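You operate a simulated robot arm through the tools that you are given. There is no shell and no other tool.

You are at the controls of a simulated robot arm. One attempt, no reset.

JOB
Blow the sleeve in the blow box clean at MID, then put it in slot 1 of the tray.
Fine: fan on, 3 presses of the yellow button, fan off before the lid comes off; lid back on; leave the dial at MID.

It is judged by the outcome, as a careful person would: the job done as asked, and still so three seconds after it is handed in. It fails if anything else is knocked over, pushed out of place, dropped, spilled or broken. Lids that push on must go on centred and level and be pressed home; caps that screw on are set level and turned clockwise until they are tight.

ROBOT AND FRAMES
A 6-joint arm with a two-finger parallel gripper, fixed in place. Base frame: the origin is at the foot of the arm, x ahead of it, y to its left, z up. Readings come in m, rad, newtons and seconds.
Its first joint turns from -2.897 to 2.897 rad. Payload 3.91 kg.
Tool frame: the origin (TCP) lies between the finger pads and is the grasp point; the fingertips stand 0.03 m ahead of it; z points along the fingers, y is the line along which they close. Largest opening 0.11 m; finger width 0.02, thickness 0.01; the body of the gripper, 0.048 by 0.112 m, starts 0.055 m behind the TCP.
Orientation is that of the tool frame in the base frame, as a unit quaternion [x, y, z, w]. With the fingers straight down and closing along the base's y, the tool's x points along the base's -x, its y along +y and its z along -z.

CONTROLS
- The arm moves only by the tool arm_command. Its argument "commands" is a list of rows, each an object (a shift or turn left out is 0, a gripper value left out holds the last) with "slide": the shift along the base's x, y, z in units of 250 mm (1.0 is 250 mm), a list of three; "rotation": the turn, a rotation vector about the base's x, y, z in units of 90 degrees (1.0 is 90 degrees), a list of three. In form: [{"slide": [dx, dy, dz], "rotation": [wx, wy, wz]}, ...]. A call has 1 to 20 rows; each row is the pose to reach, as a shift and turn from the pose commanded when the call began. "gripper" is the finger opening in m, from 0 to 0.11, set as the call begins (left out, the last holds). A call with a number of a shift or a turn outside -1 to 1 is refused whole. A row lasts 0.2 s, in which the tool goes at most 0.05 m and 0.15 rad; a call with a longer step from one row to the next is refused whole, and so is a gripper value outside its range. A pose out of reach is approached as far as the arm can. The call stops where the force on the tool passes 40 N (or 10 N more than at its start, if that is more) or the arm is blocked; 0.2 s more then pass. Each finger travels about 0.153 m/s and halts on what it meets, pressing with about 44 N; the grip force reading is that of the motor and also rises with nothing between the fingers. The clock runs only during rows and for 0.2 s after the last one: add rows that repeat a pose to give the fingers time. The reply holds the time, the measured pose of the TCP, the force on the tool along the base axes, the opening and the grip force, in the units named above and with some noise, with the torque about the TCP (base axes, N m) and any sound that the robot's microphone picked up, and new pictures: "views" is both (left out), scene, wrist or none.
- Cameras (640 x 400 px; columns grow to the right, rows downward): "scene" is fixed at [0.3983, -0.6524, 1.5522]; the picture's right is [0.42, 0.91, 0.00], its down [0.87, -0.40, -0.29] and it looks along [-0.26, 0.12, -0.96] (base axes); focal length 321 px, centre (320, 200). "wrist" rides on the gripper at [0.072, 0.017, -0.103] in the tool frame; the picture's right is [-0.23, 0.97, 0.00], its down [-0.76, -0.18, -0.62] and it looks along [-0.61, -0.14, 0.78] (tool axes); focal length 222 px, centre (320, 200). There is no depth. A picture from a camera that has moved, and an enlarged one, comes with that camera's place and axes in the base frame and with its lens.
- enlarge(camera, box): a new picture of the part [left, top, right, bottom] of that camera's present view, enlarged. It takes no simulated time.
- hand_in(): hands the job in; it is judged then, once.

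Nothing tells you positions but the pictures and the camera data. Unless the task says otherwise, let go and move clear before handing in.

The tools are called as name(argument=value, ...) on one line, values as JSON. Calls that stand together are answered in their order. arm_command: Moves the arm, as the interface text tells. Its arguments: {"type":"object","properties":{"commands":{"type":"array","items":{"type":"object","properties":{"slide":{"type":"array","items":{"type":"number"}},"rotation":{"type":"array","items":{"type":"number"}}}}},"gripper":{"type":"number"},"views":{"type":"string","enum":["both","scene","wrist","none"]}},"required":["commands"]} The other tools are called the same way: enlarge (camera, box) takes an enlarged picture of a part of a camera's view; hand_in () hands the job in.

At the start:

```text
time: 0.0
tool_pos: [0.1233, -0.5067, 1.1025]
orientation: [0.0, 1.0, 0.0, 0.0]
contact_force: [0.3, 0.4, 0.2]
wrist_torque: [0.0, 0.0, 0.01]
gripper_width: 0.1099
finger_force: 0.1
```

scene: 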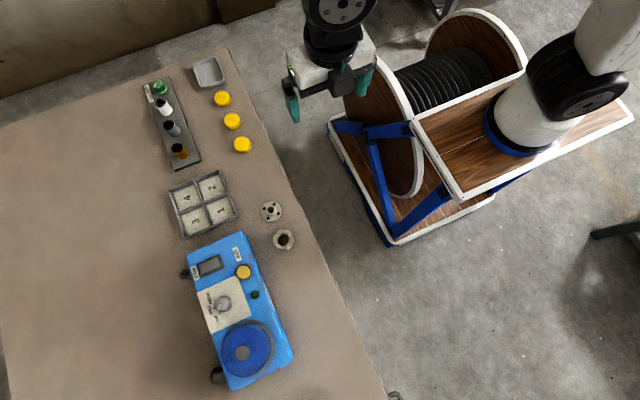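
wrist: 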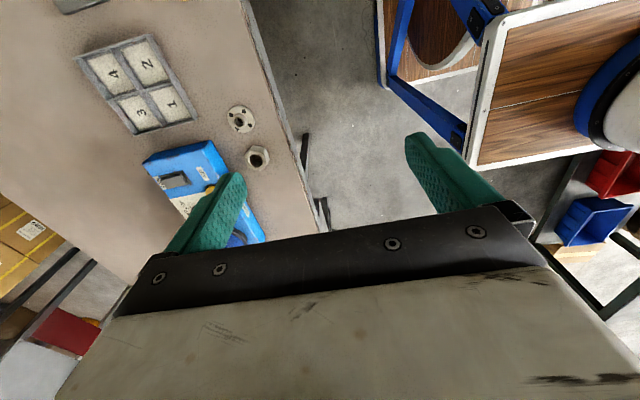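

I see a table with a blue blow box (dial, yellow button, display, blue round lid), a 4-slot tray, and other items. I will look closer before moving.

enlarge(camera="scene", box=[160, 220, 320, 400])

enlarge(camera="scene", box=[130, 50, 310, 260])

enlarge(camera="scene", box=[180, 230, 280, 330])

enlarge(camera="wrist", box=[60, 20, 300, 260])

```text
2.22 times, centred on (240, 310) of scene
camera zoom: at [0.3983, -0.6524, 1.5522], right [0.42, 0.91, 0.0], down [0.87, -0.4, -0.29], along [-0.26, 0.12, -0.96], focal length 714 px, centre (498, -44)
```

zoom: 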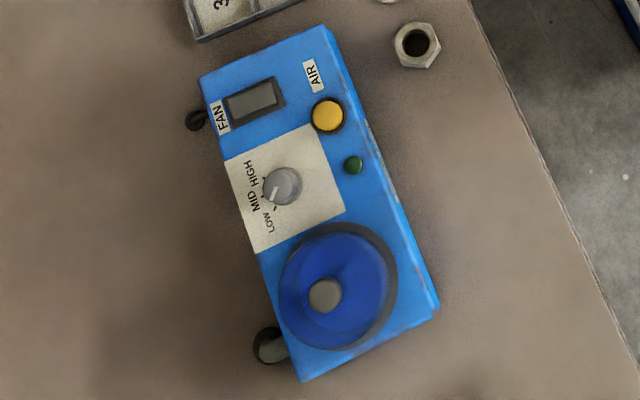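

```text
1.90 times, centred on (220, 155) of scene
camera zoom: at [0.3983, -0.6524, 1.5522], right [0.42, 0.91, 0.0], down [0.87, -0.4, -0.29], along [-0.26, 0.12, -0.96], focal length 612 px, centre (510, 286)
```

zoom: 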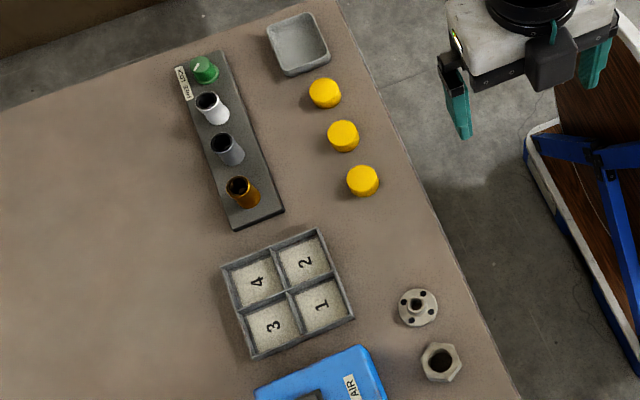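

```text
4.00 times, centred on (230, 280) of scene
camera zoom: at [0.3983, -0.6524, 1.5522], right [0.42, 0.91, 0.0], down [0.87, -0.4, -0.29], along [-0.26, 0.12, -0.96], focal length 1285 px, centre (680, -120)
```

zoom: 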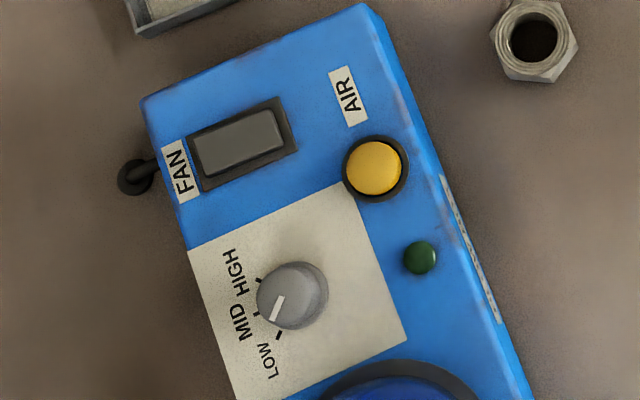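

```text
1.67 times, centred on (180, 140) of wrist
camera zoom: at [0.0523, -0.491, 1.2053], right [0.23, 0.97, 0.0], down [0.76, -0.18, 0.62], along [0.61, -0.14, -0.78], focal length 370 px, centre (553, 300)
```

zoom: 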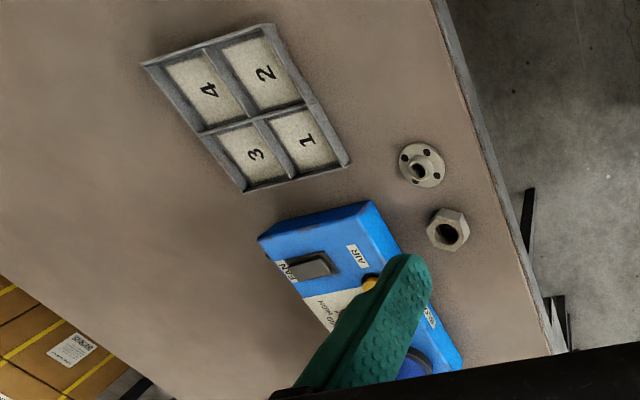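

The box's long side lies nearly along base x, around x 0.19–0.48, y −0.88 to −0.74, with the table near z≈0.76. I'll move the wrist camera above it for a better look, staying high.

arm_command(commands=[{"slide": [0.01, -0.17, -0.03]}, {"slide": [0.02, -0.33, -0.07]}, {"slide": [0.03, -0.5, -0.1]}, {"slide": [0.05, -0.67, -0.13]}, {"slide": [0.06, -0.83, -0.17]}, {"slide": [0.07, -1.0, -0.2]}, {"slide": [0.07, -1.0, -0.2]}])

```text
time: 1.6
tool_pos: [0.1428, -0.7585, 1.0529]
orientation: [0.001, 1.0, 0.0, 0.0]
contact_force: [-1.1, 0.2, 0.6]
wrist_torque: [0.01, 0.0, -0.04]
gripper_width: 0.1101
finger_force: 0.2
camera wrist: at [0.0717, -0.7426, 1.1551], right [0.23, 0.97, 0.0], down [0.76, -0.18, 0.62], along [0.61, -0.14, -0.78], focal length 222 px, centre (320, 200)
```

scene: 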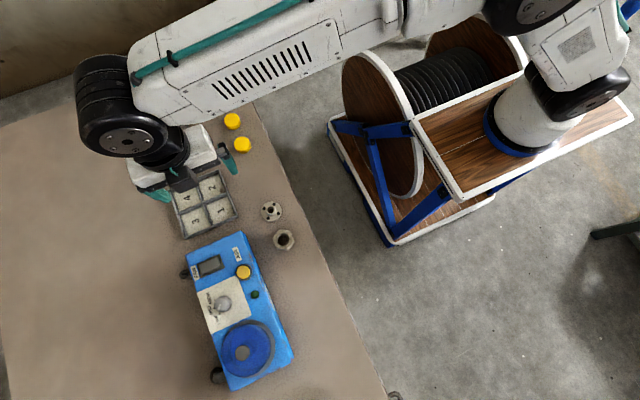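
wrist: 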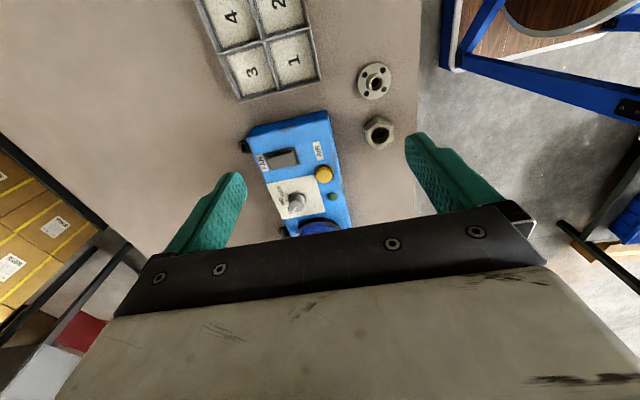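

Good view of the panel from afar; I'll shift toward +x to get a near-overhead view of dial, switch, button and lid.

arm_command(commands=[{"slide": [0.14, -0.04, -0.04]}, {"slide": [0.28, -0.08, -0.08]}, {"slide": [0.42, -0.12, -0.12]}, {"slide": [0.56, -0.16, -0.16]}, {"slide": [0.56, -0.16, -0.16]}])

enlarge(camera="wrist", box=[200, 0, 440, 240])

```text
time: 2.8
tool_pos: [0.282, -0.796, 1.0126]
orientation: [0.0, 1.0, 0.0, 0.0]
contact_force: [-0.7, 0.1, 0.1]
wrist_torque: [0.0, -0.03, 0.02]
gripper_width: 0.1099
finger_force: 0.0
camera wrist: at [0.2108, -0.7802, 1.1164], right [0.23, 0.97, 0.0], down [0.76, -0.18, 0.62], along [0.61, -0.14, -0.78], focal length 222 px, centre (320, 200)
```

scene: 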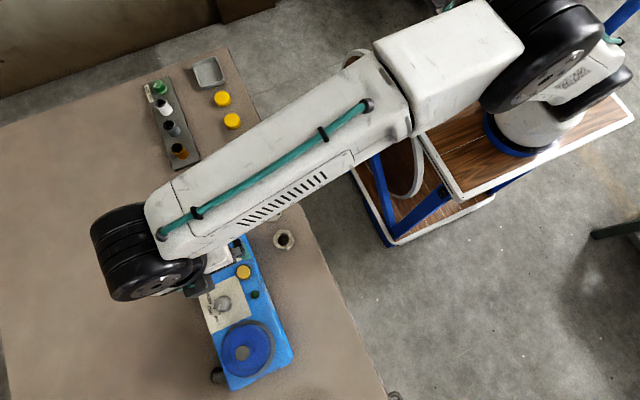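
wrist: 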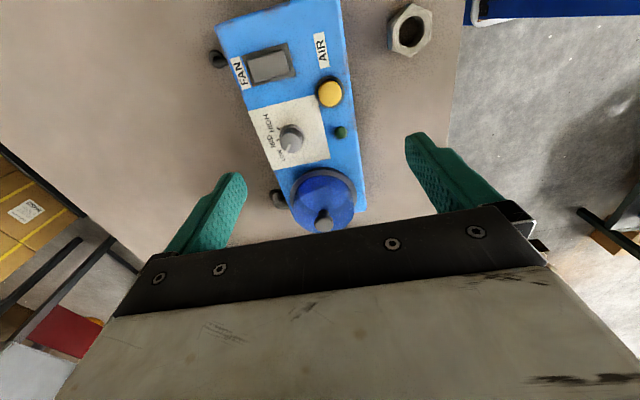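

```text
1.67 times, centred on (320, 120) of wrist
camera zoom: at [0.2108, -0.7802, 1.1164], right [0.23, 0.97, 0.0], down [0.76, -0.18, 0.62], along [0.61, -0.14, -0.78], focal length 370 px, centre (320, 333)
```

zoom: 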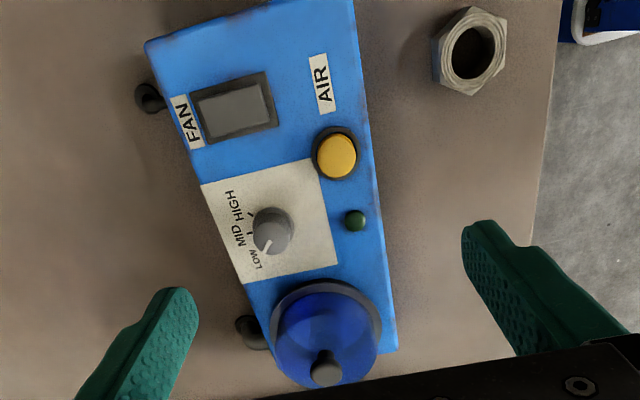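

enlarge(camera="wrist", box=[250, 90, 350, 180])

enlarge(camera="wrist", box=[270, 140, 380, 240])

enlarge(camera="wrist", box=[200, 0, 360, 110])

enlarge(camera="scene", box=[200, 290, 310, 400])

```text
4.44 times, centred on (300, 135) of wrist
camera zoom: at [0.2108, -0.7802, 1.1164], right [0.23, 0.97, 0.0], down [0.76, -0.18, 0.62], along [0.61, -0.14, -0.78], focal length 987 px, centre (409, 489)
```

zoom: 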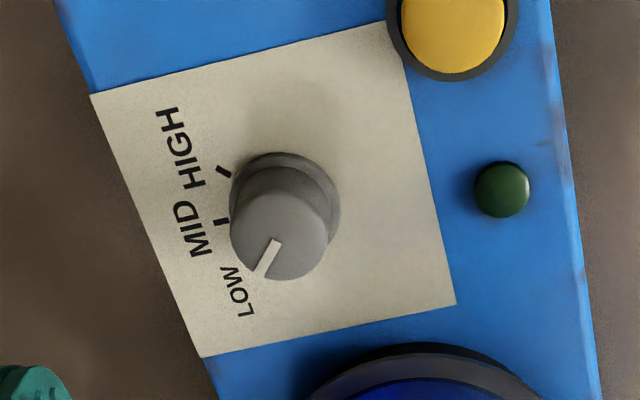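

```text
4.00 times, centred on (325, 190) of wrist
camera zoom: at [0.2108, -0.7802, 1.1164], right [0.23, 0.97, 0.0], down [0.76, -0.18, 0.62], along [0.61, -0.14, -0.78], focal length 888 px, centre (300, 240)
```

zoom: 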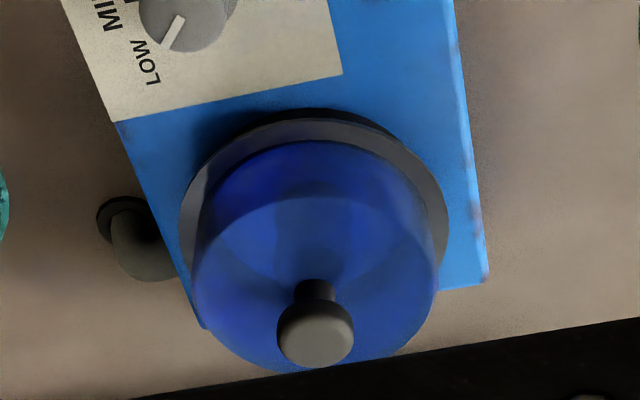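

```text
3.64 times, centred on (280, 55) of wrist
camera zoom: at [0.2108, -0.7802, 1.1164], right [0.23, 0.97, 0.0], down [0.76, -0.18, 0.62], along [0.61, -0.14, -0.78], focal length 808 px, centre (466, 727)
```

zoom: 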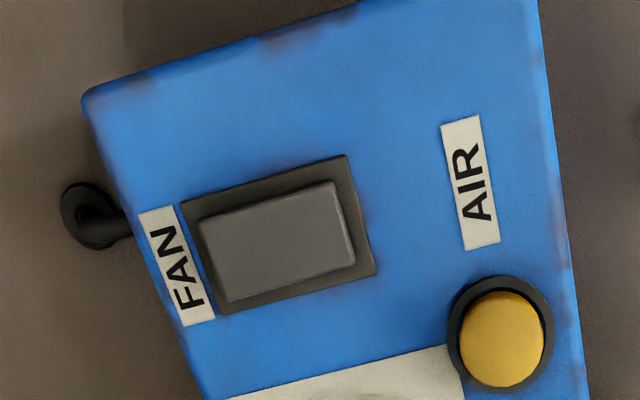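

```text
3.64 times, centred on (255, 345) of scene
camera zoom: at [0.3983, -0.6524, 1.5522], right [0.42, 0.91, 0.0], down [0.87, -0.4, -0.29], along [-0.26, 0.12, -0.96], focal length 1169 px, centre (556, -327)
```

zoom: 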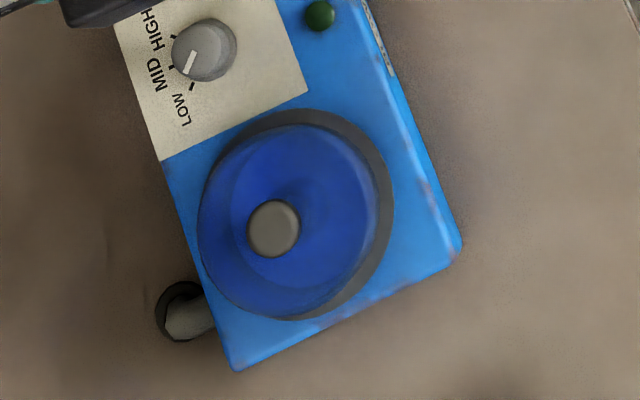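

The dial points to LOW (MID is the tick toward −y, 45° clockwise). I put the dial at about (0.324, −0.848), top z≈0.834; button (0.280, −0.784, 0.828); rocker (0.235, −0.847); lid knob (0.428, −0.825, 0.897). Next I move above the dial with the gripper partly closed and check alignment.

arm_command(commands=[{"slide": [0.056, -0.07, -0.11]}, {"slide": [0.112, -0.14, -0.22]}, {"slide": [0.168, -0.208, -0.33]}, {"slide": [0.168, -0.208, -0.33]}, {"slide": [0.168, -0.208, -0.33]}], gripper=0.06)

enlarge(camera="wrist", box=[240, 70, 400, 190])

enlarge(camera="wrist", box=[220, 0, 360, 100])

```text
time: 4.0
tool_pos: [0.3243, -0.8494, 0.9292]
orientation: [0.0, 1.0, 0.0, 0.0]
contact_force: [0.4, 0.3, -0.2]
wrist_torque: [0.01, -0.01, 0.0]
gripper_width: 0.0597
finger_force: 0.1
camera wrist: at [0.2527, -0.8326, 1.0321], right [0.23, 0.97, 0.0], down [0.76, -0.18, 0.62], along [0.61, -0.14, -0.78], focal length 222 px, centre (320, 200)
```

scene: 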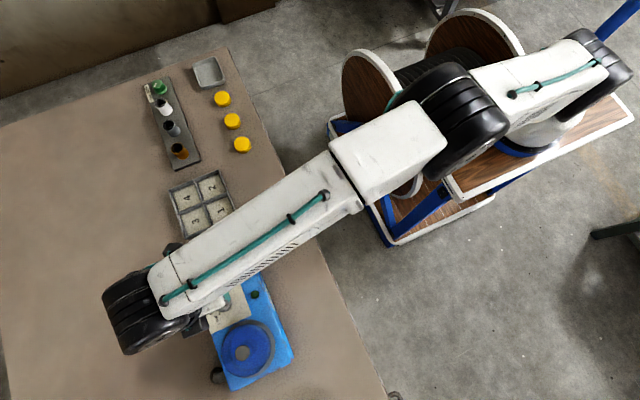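
wrist: 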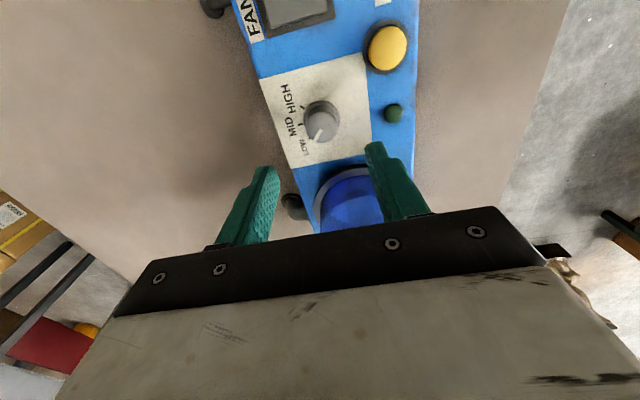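

```text
3.33 times, centred on (320, 130) of wrist
camera zoom: at [0.2527, -0.8326, 1.0321], right [0.23, 0.97, 0.0], down [0.76, -0.18, 0.62], along [0.61, -0.14, -0.78], focal length 740 px, centre (320, 433)
```

zoom: 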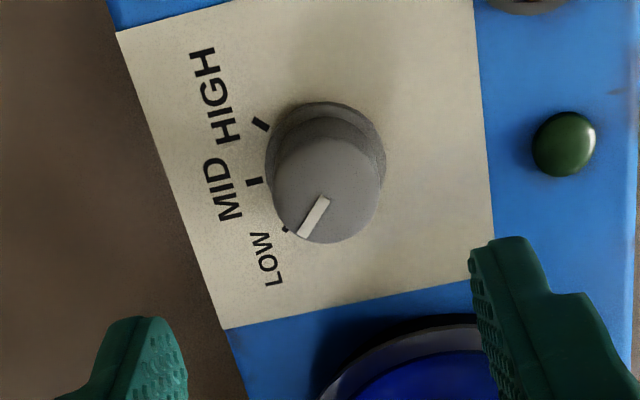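

```text
4.00 times, centred on (290, 50) of wrist
camera zoom: at [0.2527, -0.8326, 1.0321], right [0.23, 0.97, 0.0], down [0.76, -0.18, 0.62], along [0.61, -0.14, -0.78], focal length 888 px, centre (440, 800)
```

zoom: 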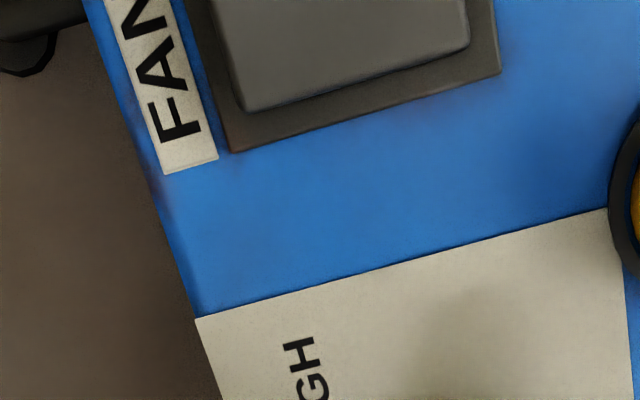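

Dial centre refined to about (0.3237, −0.8477). Descending with open fingers straddling it, then I'll check before closing.

arm_command(commands=[{"slide": [-0.004, 0.007, -0.1]}, {"slide": [-0.004, 0.007, -0.2]}, {"slide": [-0.004, 0.007, -0.26]}, {"slide": [-0.004, 0.007, -0.3]}, {"slide": [-0.004, 0.007, -0.3]}])

enlarge(camera="wrist", box=[240, 110, 400, 230])

```text
time: 5.2
tool_pos: [0.3236, -0.8451, 0.8546]
orientation: [0.0, 1.0, 0.0, 0.001]
contact_force: [0.7, 0.8, 0.2]
wrist_torque: [0.03, -0.01, -0.01]
gripper_width: 0.06
finger_force: 0.1
camera wrist: at [0.2517, -0.8301, 0.9568], right [0.23, 0.97, 0.0], down [0.76, -0.18, 0.62], along [0.61, -0.14, -0.78], focal length 222 px, centre (320, 200)
```

scene: 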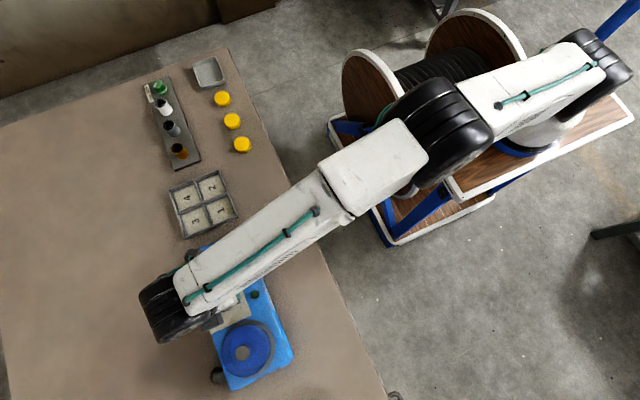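
wrist: 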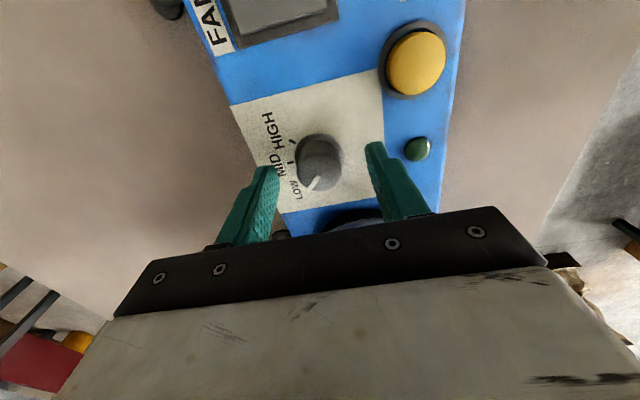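

```text
3.33 times, centred on (320, 170) of wrist
camera zoom: at [0.2517, -0.8301, 0.9568], right [0.23, 0.97, 0.0], down [0.76, -0.18, 0.62], along [0.61, -0.14, -0.78], focal length 740 px, centre (320, 300)
```

zoom: 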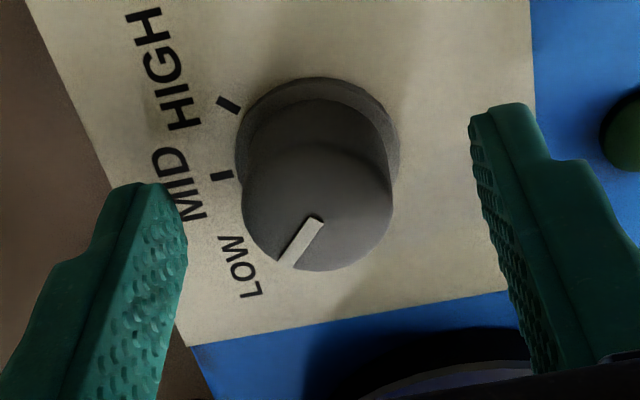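

Fingers straddle the dial and are centred on it. Closing on it now.

arm_command(commands=[{"slide": [-0.004, 0.0, 0.0]}, {"slide": [-0.004, 0.0, 0.0]}, {"slide": [-0.004, 0.0, 0.0]}], gripper=0.02)

enlarge(camera="wrist", box=[240, 110, 400, 230])

```text
time: 6.0
tool_pos: [0.3231, -0.8479, 0.8532]
orientation: [0.0, 1.0, 0.0, 0.001]
contact_force: [8.6, -14.7, -5.5]
wrist_torque: [-0.59, -0.33, -0.01]
gripper_width: 0.0287
finger_force: 45.5
camera wrist: at [0.2512, -0.831, 0.9569], right [0.23, 0.97, 0.0], down [0.76, -0.18, 0.62], along [0.61, -0.14, -0.78], focal length 222 px, centre (320, 200)
```

scene: 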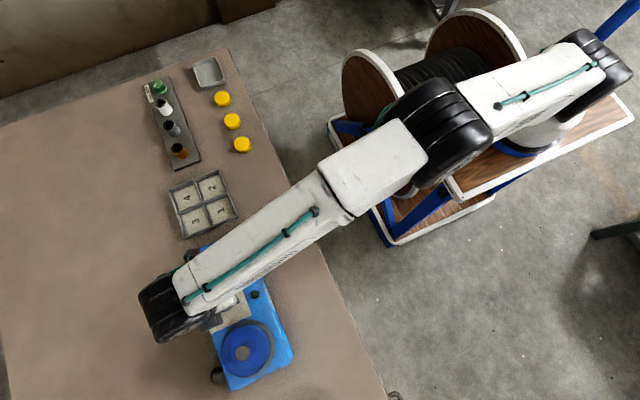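
wrist: 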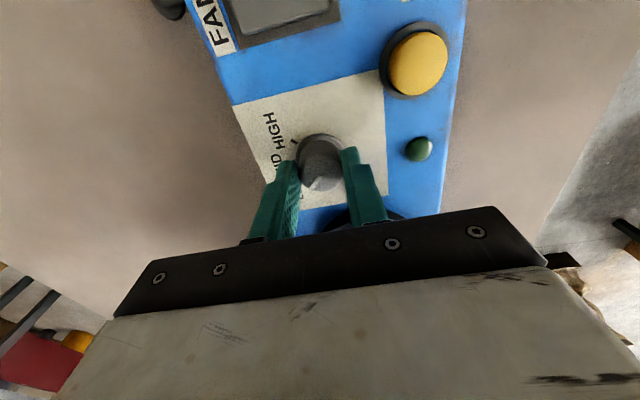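

```text
3.33 times, centred on (320, 170) of wrist
camera zoom: at [0.2512, -0.831, 0.9569], right [0.23, 0.97, 0.0], down [0.76, -0.18, 0.62], along [0.61, -0.14, -0.78], focal length 740 px, centre (320, 300)
```

zoom: 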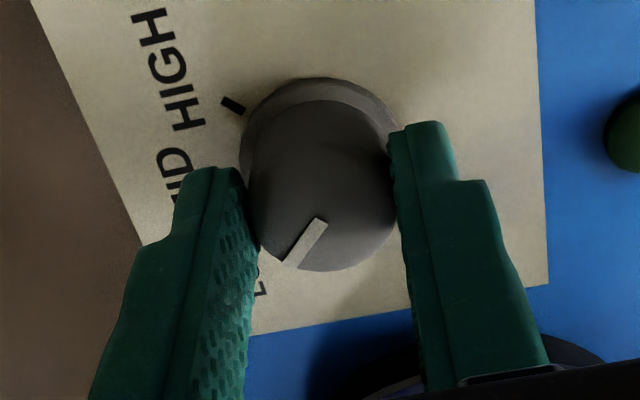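

Gripped, with some side load telling me the dial sits about a millimetre toward −y/+x of my TCP. I'll relax that offset first.

arm_command(commands=[{"slide": [0.004, -0.004, 0.0]}, {"slide": [0.004, -0.004, 0.0]}], views="none")

```text
time: 6.6
tool_pos: [0.3233, -0.8477, 0.8544]
orientation: [0.0, 1.0, 0.001, 0.0]
contact_force: [9.1, -0.9, -5.1]
wrist_torque: [0.09, -0.87, -0.01]
gripper_width: 0.0293
finger_force: 44.9
```

arm_command(commands=[{"slide": [0.004, 0.0, 0.0]}, {"slide": [0.004, 0.0, 0.0]}], views="none")

```text
time: 7.2
tool_pos: [0.3217, -0.8468, 0.8541]
orientation: [0.0, 1.0, 0.002, 0.0]
contact_force: [5.4, 8.6, -9.4]
wrist_torque: [0.31, -0.78, 0.01]
gripper_width: 0.0287
finger_force: 44.8
```

Side loads are small. Now I turn the dial clockwise 45° (about −z) toward MID.

arm_command(commands=[{"rotation": [0, 0, -0.07]}, {"rotation": [0, 0, -0.14]}, {"rotation": [0, 0, -0.21]}, {"rotation": [0, 0, -0.28]}, {"rotation": [0, 0, -0.35]}, {"rotation": [0, 0, -0.42]}, {"rotation": [0, 0, -0.49]}, {"rotation": [0, 0, -0.5]}, {"rotation": [0, 0, -0.5]}])

enlarge(camera="wrist", box=[240, 110, 400, 230])

```text
time: 8.4
tool_pos: [0.3229, -0.8459, 0.8542]
orientation: [0.267, 0.964, 0.004, -0.001]
contact_force: [2.1, 10.1, 6.2]
wrist_torque: [0.37, -0.36, 0.0]
gripper_width: 0.0288
finger_force: 44.7
stopped in row 6: the force on the tool passed its limit at 40 N (the readings are from after the stop); the commanded pose is now the measured one
camera wrist: at [0.2707, -0.796, 0.9574], right [0.7, 0.72, 0.0], down [0.56, -0.55, 0.62], along [0.45, -0.43, -0.79], focal length 222 px, centre (320, 200)
```

scene: 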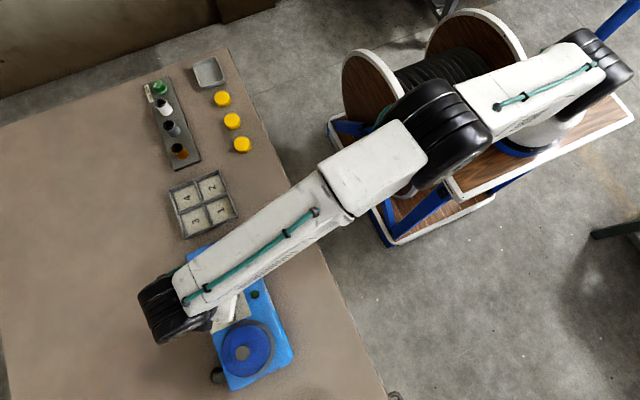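
wrist: 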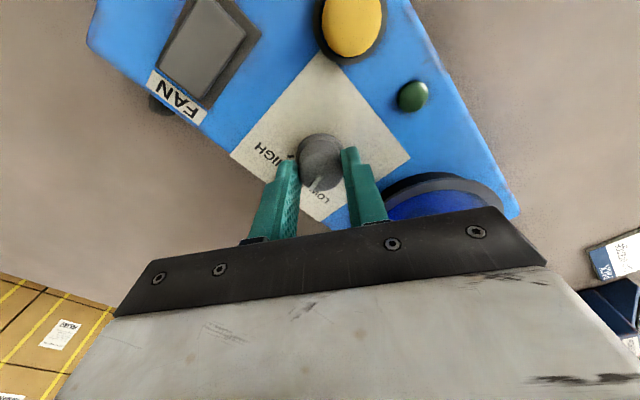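

```text
3.33 times, centred on (320, 170) of wrist
camera zoom: at [0.2707, -0.796, 0.9574], right [0.7, 0.72, 0.0], down [0.56, -0.55, 0.62], along [0.45, -0.43, -0.79], focal length 740 px, centre (320, 300)
```

zoom: 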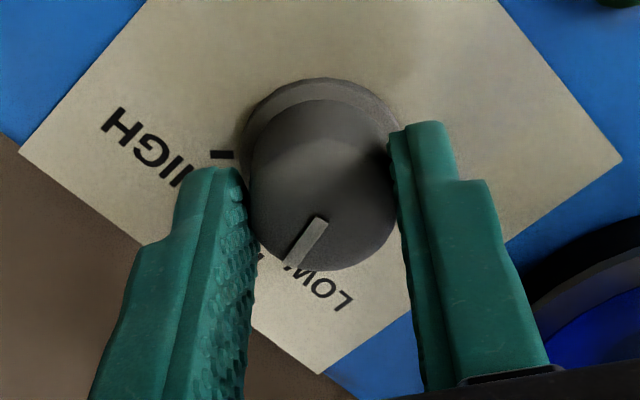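

The dial has turned with the gripper about 31°, then a force spike stopped the call. I'll continue the remaining ~14° in small steps.

arm_command(commands=[{"slide": [0, 0.002, 0], "rotation": [0, 0, -0.03]}, {"slide": [0, 0.003, 0], "rotation": [0, 0, -0.06]}, {"slide": [0, 0.003, 0], "rotation": [0, 0, -0.09]}, {"slide": [0, 0.003, 0], "rotation": [0, 0, -0.12]}, {"slide": [0, 0.003, 0], "rotation": [0, 0, -0.15]}, {"slide": [0, 0.003, 0], "rotation": [0, 0, -0.155]}])

enlarge(camera="wrist", box=[240, 110, 400, 230])

```text
time: 9.8
tool_pos: [0.323, -0.8463, 0.8539]
orientation: [0.381, 0.925, 0.003, -0.001]
contact_force: [9.0, 6.2, 9.2]
wrist_torque: [0.57, 0.09, 0.02]
gripper_width: 0.0289
finger_force: 45.3
camera wrist: at [0.2849, -0.784, 0.9572], right [0.85, 0.53, 0.0], down [0.41, -0.67, 0.62], along [0.33, -0.53, -0.78], focal length 222 px, centre (320, 200)
```

scene: 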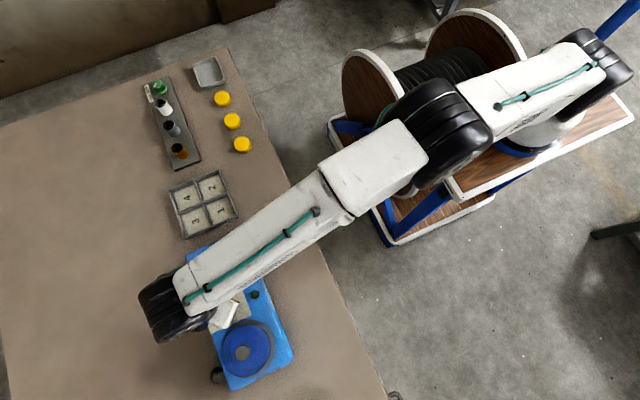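
wrist: 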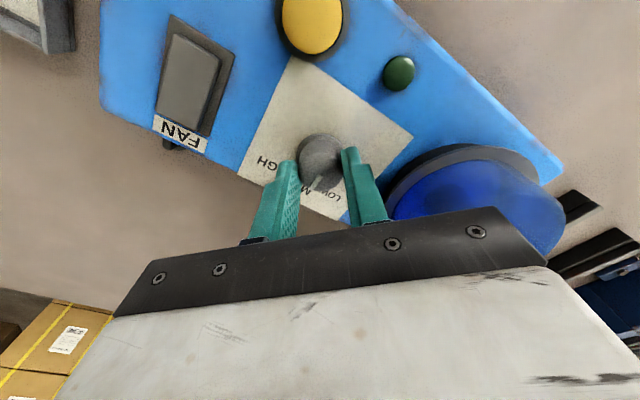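

```text
3.33 times, centred on (320, 170) of wrist
camera zoom: at [0.2849, -0.784, 0.9572], right [0.85, 0.53, 0.0], down [0.41, -0.67, 0.62], along [0.33, -0.53, -0.78], focal length 740 px, centre (320, 300)
```

zoom: 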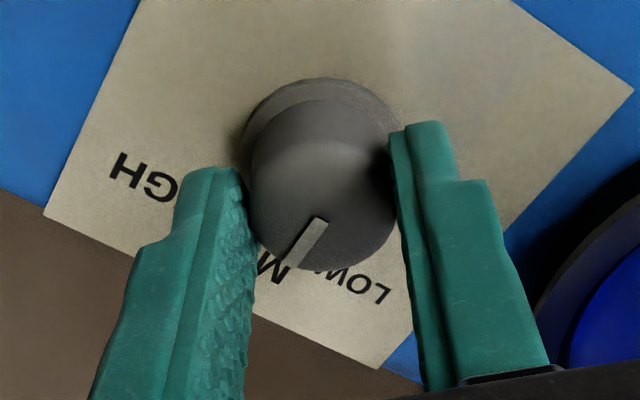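

The gripper turned a full 45° and the pointer moved with it. Releasing and rising to check the dial.

arm_command(commands=[{"slide": [0, 0, 0]}, {"slide": [0, 0, 0]}, {"slide": [0, 0, 0.15]}, {"slide": [0, 0, 0.3]}, {"slide": [0, 0, 0.3]}], gripper=0.06)

enlarge(camera="wrist", box=[240, 70, 400, 190])

```text
time: 11.0
tool_pos: [0.3222, -0.8454, 0.9266]
orientation: [0.382, 0.924, 0.002, -0.001]
contact_force: [0.8, -0.3, 0.4]
wrist_torque: [0.02, -0.02, 0.0]
gripper_width: 0.0596
finger_force: 0.0
camera wrist: at [0.2838, -0.7837, 1.0303], right [0.85, 0.53, 0.0], down [0.41, -0.67, 0.62], along [0.33, -0.52, -0.79], focal length 222 px, centre (320, 200)
```

scene: 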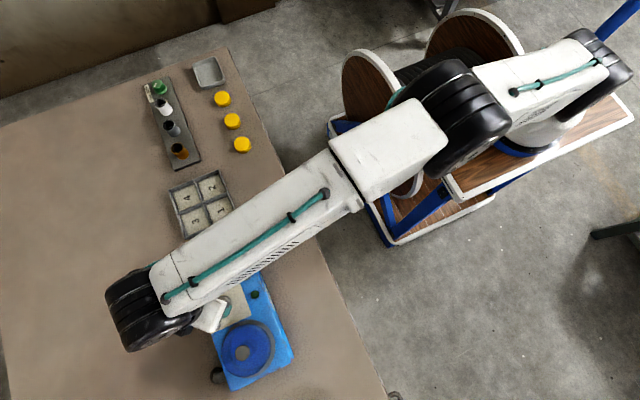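
wrist: 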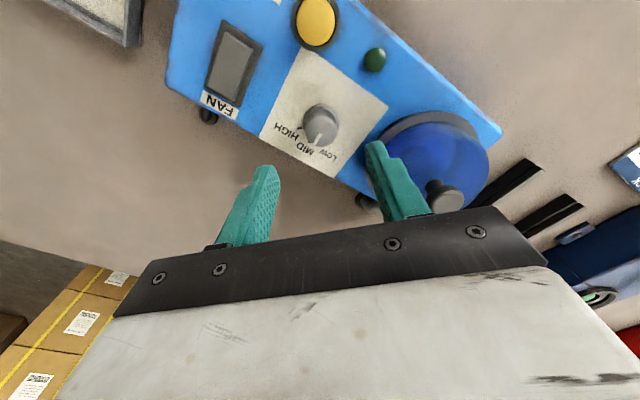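

```text
3.33 times, centred on (320, 130) of wrist
camera zoom: at [0.2838, -0.7837, 1.0303], right [0.85, 0.53, 0.0], down [0.41, -0.67, 0.62], along [0.33, -0.52, -0.79], focal length 740 px, centre (320, 433)
```

zoom: 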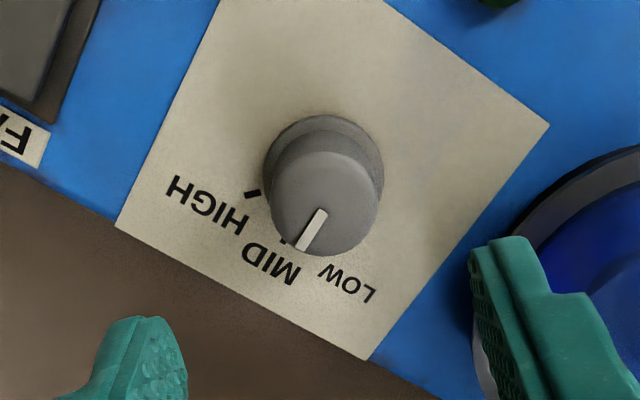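

enlarge(camera="wrist", box=[295, 95, 345, 160])

```text
6.15 times, centred on (320, 128) of wrist
camera zoom: at [0.2838, -0.7837, 1.0303], right [0.85, 0.53, 0.0], down [0.41, -0.67, 0.62], along [0.33, -0.52, -0.79], focal length 1367 px, centre (320, 646)
```

zoom: 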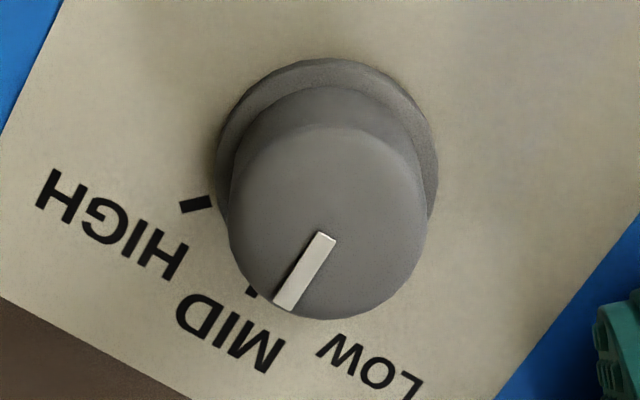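

Pointer measures about −89°, i.e. on the MID mark. Now I'll study the fan rocker.

enlarge(camera="wrist", box=[190, 10, 280, 130])

enlarge(camera="wrist", box=[360, 90, 510, 230])

```text
3.33 times, centred on (235, 70) of wrist
camera zoom: at [0.2838, -0.7837, 1.0303], right [0.85, 0.53, 0.0], down [0.41, -0.67, 0.62], along [0.33, -0.52, -0.79], focal length 740 px, centre (603, 633)
```

zoom: 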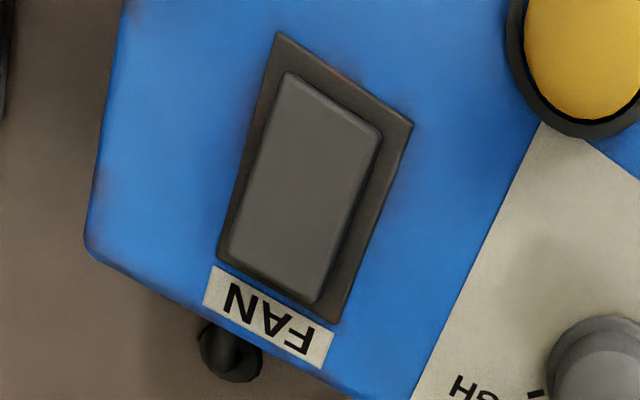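

```text
2.86 times, centred on (435, 160) of wrist
camera zoom: at [0.2838, -0.7837, 1.0303], right [0.85, 0.53, 0.0], down [0.41, -0.67, 0.62], along [0.33, -0.52, -0.79], focal length 635 px, centre (-9, 314)
```

zoom: 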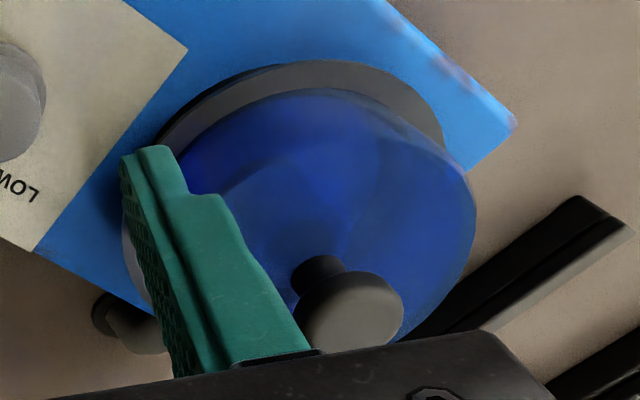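

The rocker frame spans x 0.223–0.254, y −0.874 to −0.820. I'll rotate back to yaw 0, close the fingers and hover above it for a closer oblique look at which end is up.

arm_command(commands=[{"slide": [-0.05, 0, 0.0], "rotation": [0, 0, 0.08]}, {"slide": [-0.1, 0, 0.0], "rotation": [0, 0, 0.16]}, {"slide": [-0.15, 0, 0.0], "rotation": [0, 0, 0.24]}, {"slide": [-0.2, 0, 0.0], "rotation": [0, 0, 0.32]}, {"slide": [-0.25, 0, -0.02], "rotation": [0, 0, 0.4]}, {"slide": [-0.3, 0, -0.04], "rotation": [0, 0, 0.48]}, {"slide": [-0.337, -0.006, -0.06], "rotation": [0, 0, 0.499]}, {"slide": [-0.337, -0.006, -0.06], "rotation": [0, 0, 0.499]}], gripper=0.0)

enlarge(camera="wrist", box=[250, 70, 390, 180])

```text
time: 12.8
tool_pos: [0.2381, -0.847, 0.9124]
orientation: [0.0, 1.0, 0.003, -0.002]
contact_force: [0.0, 0.3, 0.1]
wrist_torque: [0.0, 0.01, 0.0]
gripper_width: 0.0
finger_force: 37.6
camera wrist: at [0.1669, -0.8318, 1.0162], right [0.23, 0.97, 0.0], down [0.76, -0.18, 0.62], along [0.6, -0.14, -0.78], focal length 222 px, centre (320, 200)
```

scene: 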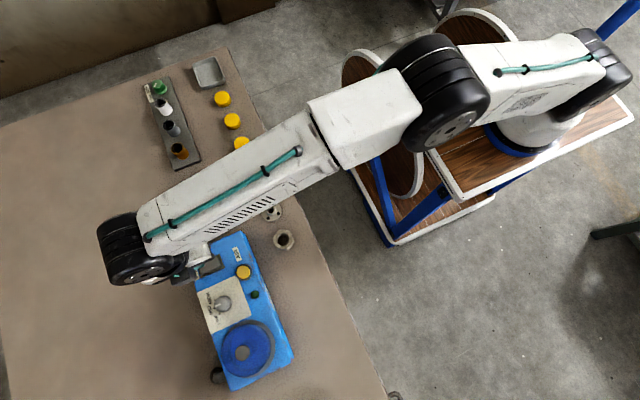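
wrist: 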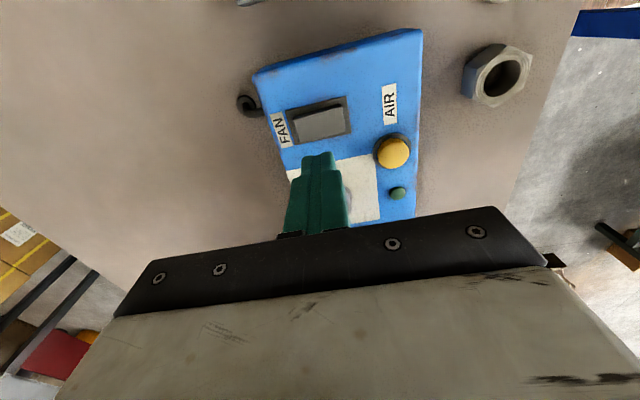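

```text
3.64 times, centred on (320, 125) of wrist
camera zoom: at [0.1669, -0.8318, 1.0162], right [0.23, 0.97, 0.0], down [0.76, -0.18, 0.62], along [0.6, -0.14, -0.78], focal length 808 px, centre (320, 473)
```

zoom: 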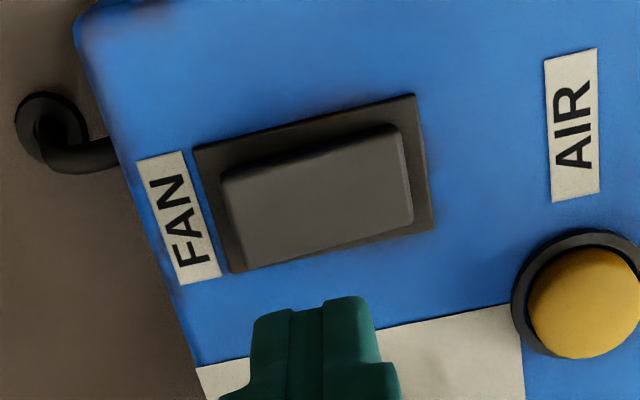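

enlarge(camera="wrist", box=[285, 90, 355, 150])

enlarge(camera="scene", box=[185, 245, 235, 285])

```text
6.67 times, centred on (320, 120) of wrist
camera zoom: at [0.1669, -0.8318, 1.0162], right [0.23, 0.97, 0.0], down [0.76, -0.18, 0.62], along [0.6, -0.14, -0.78], focal length 1481 px, centre (320, 733)
```

zoom: 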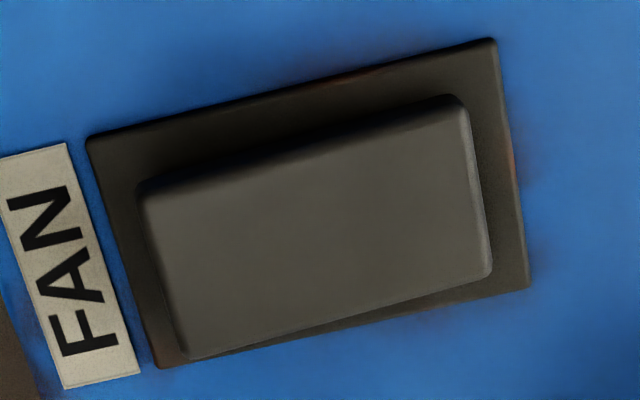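

```text
10.00 times, centred on (210, 265) of scene
camera zoom: at [0.3983, -0.6524, 1.5522], right [0.42, 0.91, 0.0], down [0.87, -0.4, -0.29], along [-0.26, 0.12, -0.96], focal length 3214 px, centre (1420, -450)
```

zoom: 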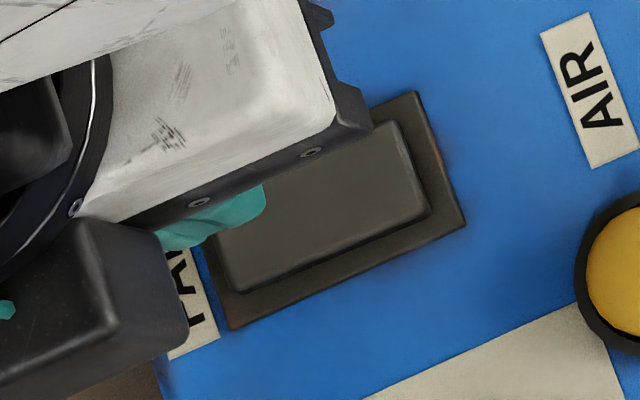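

The FAN-label end (−y) of the rocker stands about 6 mm higher, so it's presumably OFF and pressing that end switches it on. I'll go above that end and then press down in small steps.

arm_command(commands=[{"slide": [0, -0.06, -0.06]}, {"slide": [0, -0.06, -0.16]}, {"slide": [0, -0.06, -0.16]}])

enlarge(camera="wrist", box=[250, 100, 390, 210])

```text
time: 13.6
tool_pos: [0.2395, -0.8632, 0.8728]
orientation: [0.001, 1.0, 0.001, -0.001]
contact_force: [0.5, -0.2, 0.8]
wrist_torque: [0.02, -0.03, -0.01]
gripper_width: 0.0002
finger_force: 38.1
camera wrist: at [0.168, -0.8476, 0.9757], right [0.23, 0.97, 0.0], down [0.76, -0.18, 0.62], along [0.6, -0.14, -0.78], focal length 222 px, centre (320, 200)
```

scene: 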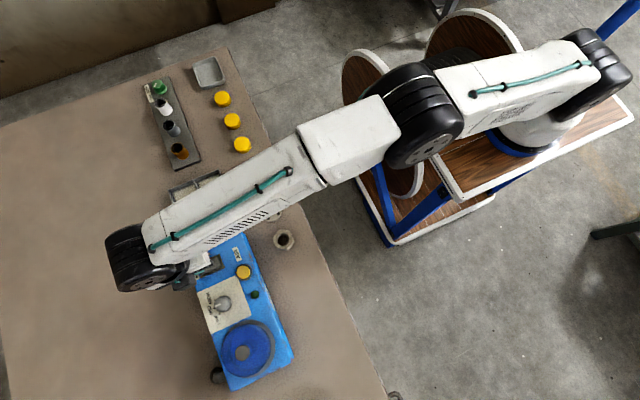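
wrist: 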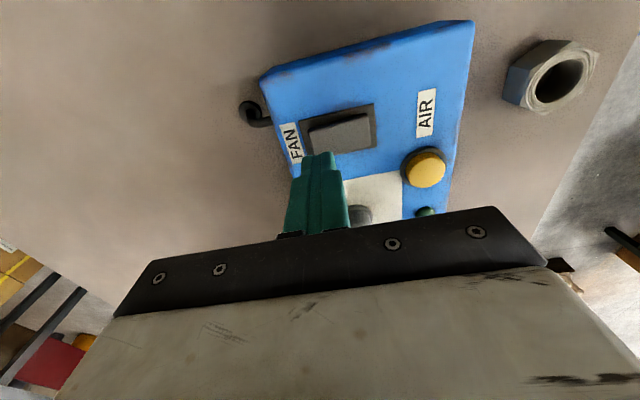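

```text
3.64 times, centred on (320, 155) of wrist
camera zoom: at [0.168, -0.8476, 0.9757], right [0.23, 0.97, 0.0], down [0.76, -0.18, 0.62], along [0.6, -0.14, -0.78], focal length 808 px, centre (320, 364)
```

zoom: 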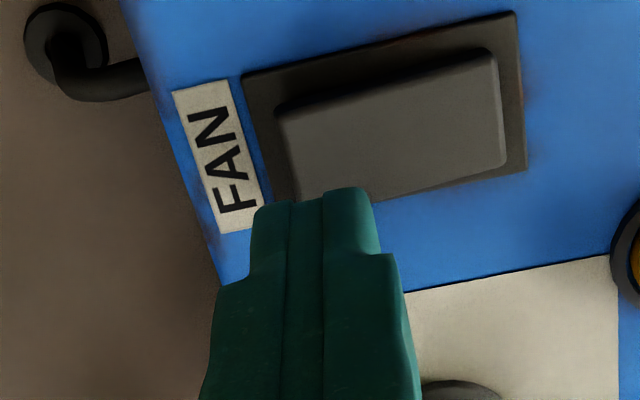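

arm_command(commands=[{"slide": [-0.004, 0, -0.03]}, {"slide": [-0.004, 0, -0.04]}, {"slide": [-0.004, 0, -0.05]}, {"slide": [-0.004, 0, -0.06]}, {"slide": [-0.004, 0, -0.068]}, {"slide": [-0.004, 0, -0.076]}], views="wrist")

```text
time: 15.0
tool_pos: [0.2387, -0.8621, 0.852]
orientation: [0.001, 1.0, 0.002, -0.001]
contact_force: [0.8, -0.4, 0.5]
wrist_torque: [0.01, 0.01, -0.03]
gripper_width: 0.0
finger_force: 37.7
camera wrist: at [0.1667, -0.8467, 0.9571], right [0.23, 0.97, 0.0], down [0.76, -0.18, 0.62], along [0.6, -0.14, -0.78], focal length 222 px, centre (320, 200)
```

wrist: 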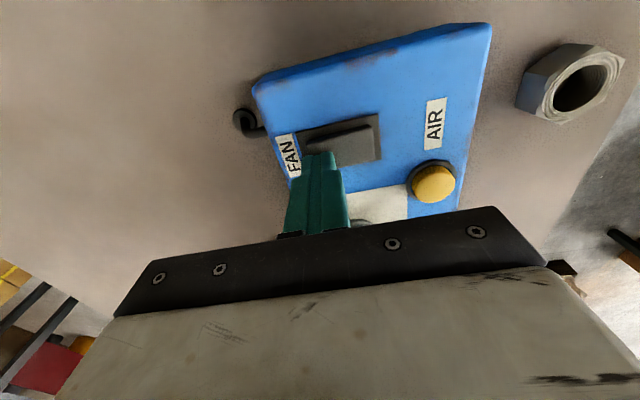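

enlarge(camera="wrist", box=[270, 100, 390, 200])

```text
4.00 times, centred on (330, 150) of wrist
camera zoom: at [0.1667, -0.8467, 0.9571], right [0.23, 0.97, 0.0], down [0.76, -0.18, 0.62], along [0.6, -0.14, -0.78], focal length 888 px, centre (280, 400)
```

zoom: 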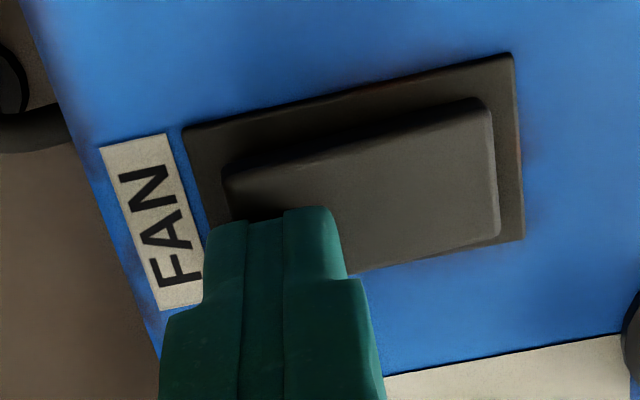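

No contact yet; continue lowering in 1–2 mm steps and listen.

arm_command(commands=[{"slide": [0, 0, -0.006]}, {"slide": [0, 0, -0.012]}, {"slide": [0, 0, -0.018]}, {"slide": [0, 0, -0.018]}], views="wrist")

```text
time: 16.0
tool_pos: [0.2387, -0.8621, 0.8499]
orientation: [0.0, 1.0, 0.0, -0.002]
contact_force: [1.1, -1.7, 6.5]
wrist_torque: [0.02, -0.05, 0.0]
gripper_width: 0.0
finger_force: 37.3
camera wrist: at [0.1665, -0.847, 0.9536], right [0.23, 0.97, 0.0], down [0.76, -0.18, 0.62], along [0.6, -0.14, -0.78], focal length 222 px, centre (320, 200)
```

wrist: 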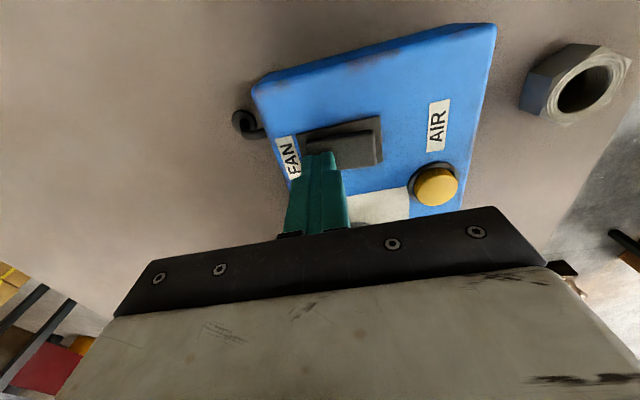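

Contact at TCP z≈0.850 with 6.5 N. Continuing the press.

arm_command(commands=[{"slide": [0, 0, -0.005]}, {"slide": [0, 0, -0.01]}, {"slide": [0, 0, -0.015]}, {"slide": [0, 0, -0.02]}], views="wrist")

```text
time: 17.2
tool_pos: [0.2389, -0.8649, 0.8495]
orientation: [-0.001, 1.0, -0.002, -0.002]
contact_force: [0.1, 1.6, 8.1]
wrist_torque: [0.11, -0.1, -0.02]
gripper_width: 0.0
finger_force: 37.8
stopped in row 4: the force on the tool passed its limit at 41 N (the readings are from after the stop); the commanded pose is now the measured one
camera wrist: at [0.1667, -0.8479, 0.9533], right [0.23, 0.97, 0.0], down [0.76, -0.18, 0.62], along [0.6, -0.14, -0.78], focal length 222 px, centre (320, 200)
```

wrist: 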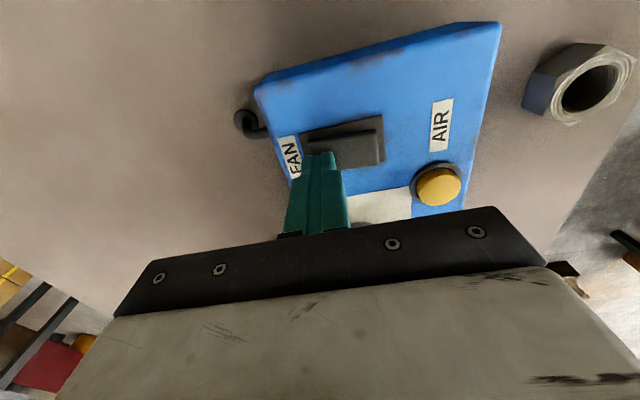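

enlarge(camera="wrist", box=[270, 100, 390, 200])

arm_command(commands=[{"slide": [0, 0, 0.08]}, {"slide": [0, 0.0, 0.2]}, {"slide": [0, 0.0, 0.3]}, {"slide": [0, 0.0, 0.3]}])

enlarge(camera="wrist", box=[270, 80, 370, 160])

```text
4.00 times, centred on (330, 150) of wrist
camera zoom: at [0.1667, -0.8479, 0.9533], right [0.23, 0.97, 0.0], down [0.76, -0.18, 0.62], along [0.6, -0.14, -0.78], focal length 888 px, centre (280, 400)
```

zoom: 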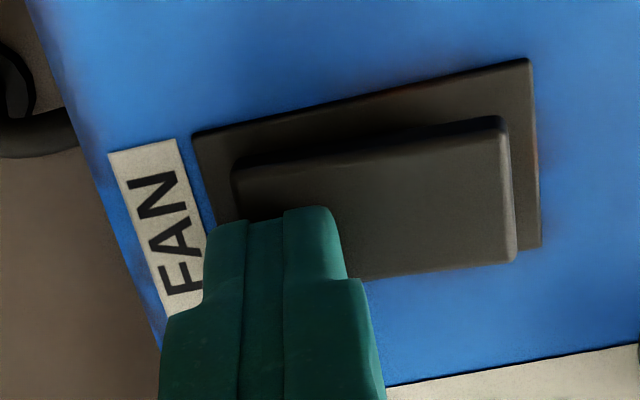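

```text
time: 18.2
tool_pos: [0.2378, -0.862, 0.9233]
orientation: [0.0, 1.0, 0.0, -0.002]
contact_force: [0.3, -0.7, 0.4]
wrist_torque: [0.0, -0.03, 0.01]
gripper_width: 0.0
finger_force: 37.9
camera wrist: at [0.1672, -0.8469, 1.0266], right [0.23, 0.97, 0.0], down [0.76, -0.18, 0.62], along [0.6, -0.14, -0.78], focal length 222 px, centre (320, 200)
```

scene: 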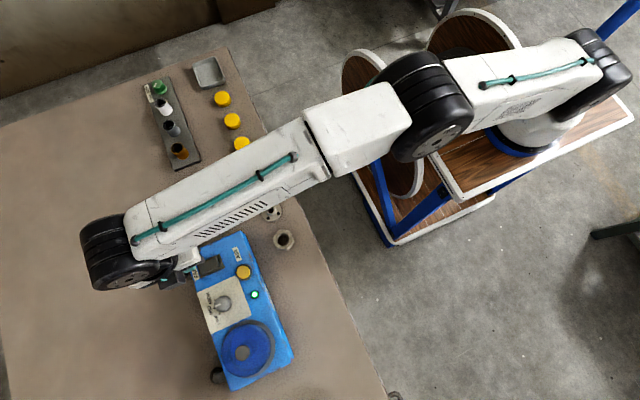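
wrist: 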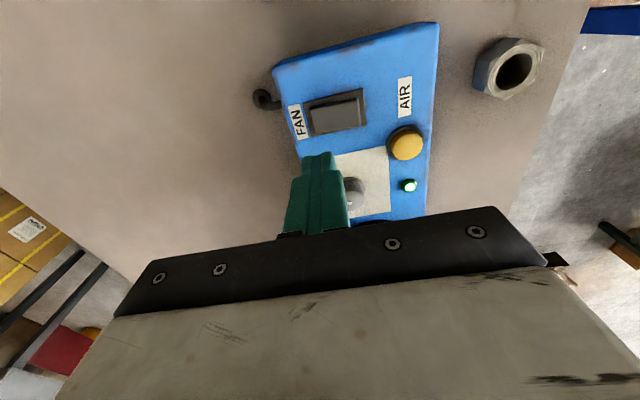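

```text
5.00 times, centred on (320, 120) of wrist
camera zoom: at [0.1672, -0.8469, 1.0266], right [0.23, 0.97, 0.0], down [0.76, -0.18, 0.62], along [0.6, -0.14, -0.78], focal length 1111 px, centre (320, 600)
```

zoom: 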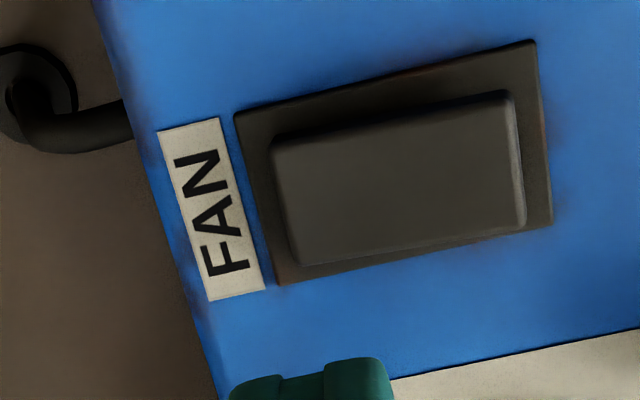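

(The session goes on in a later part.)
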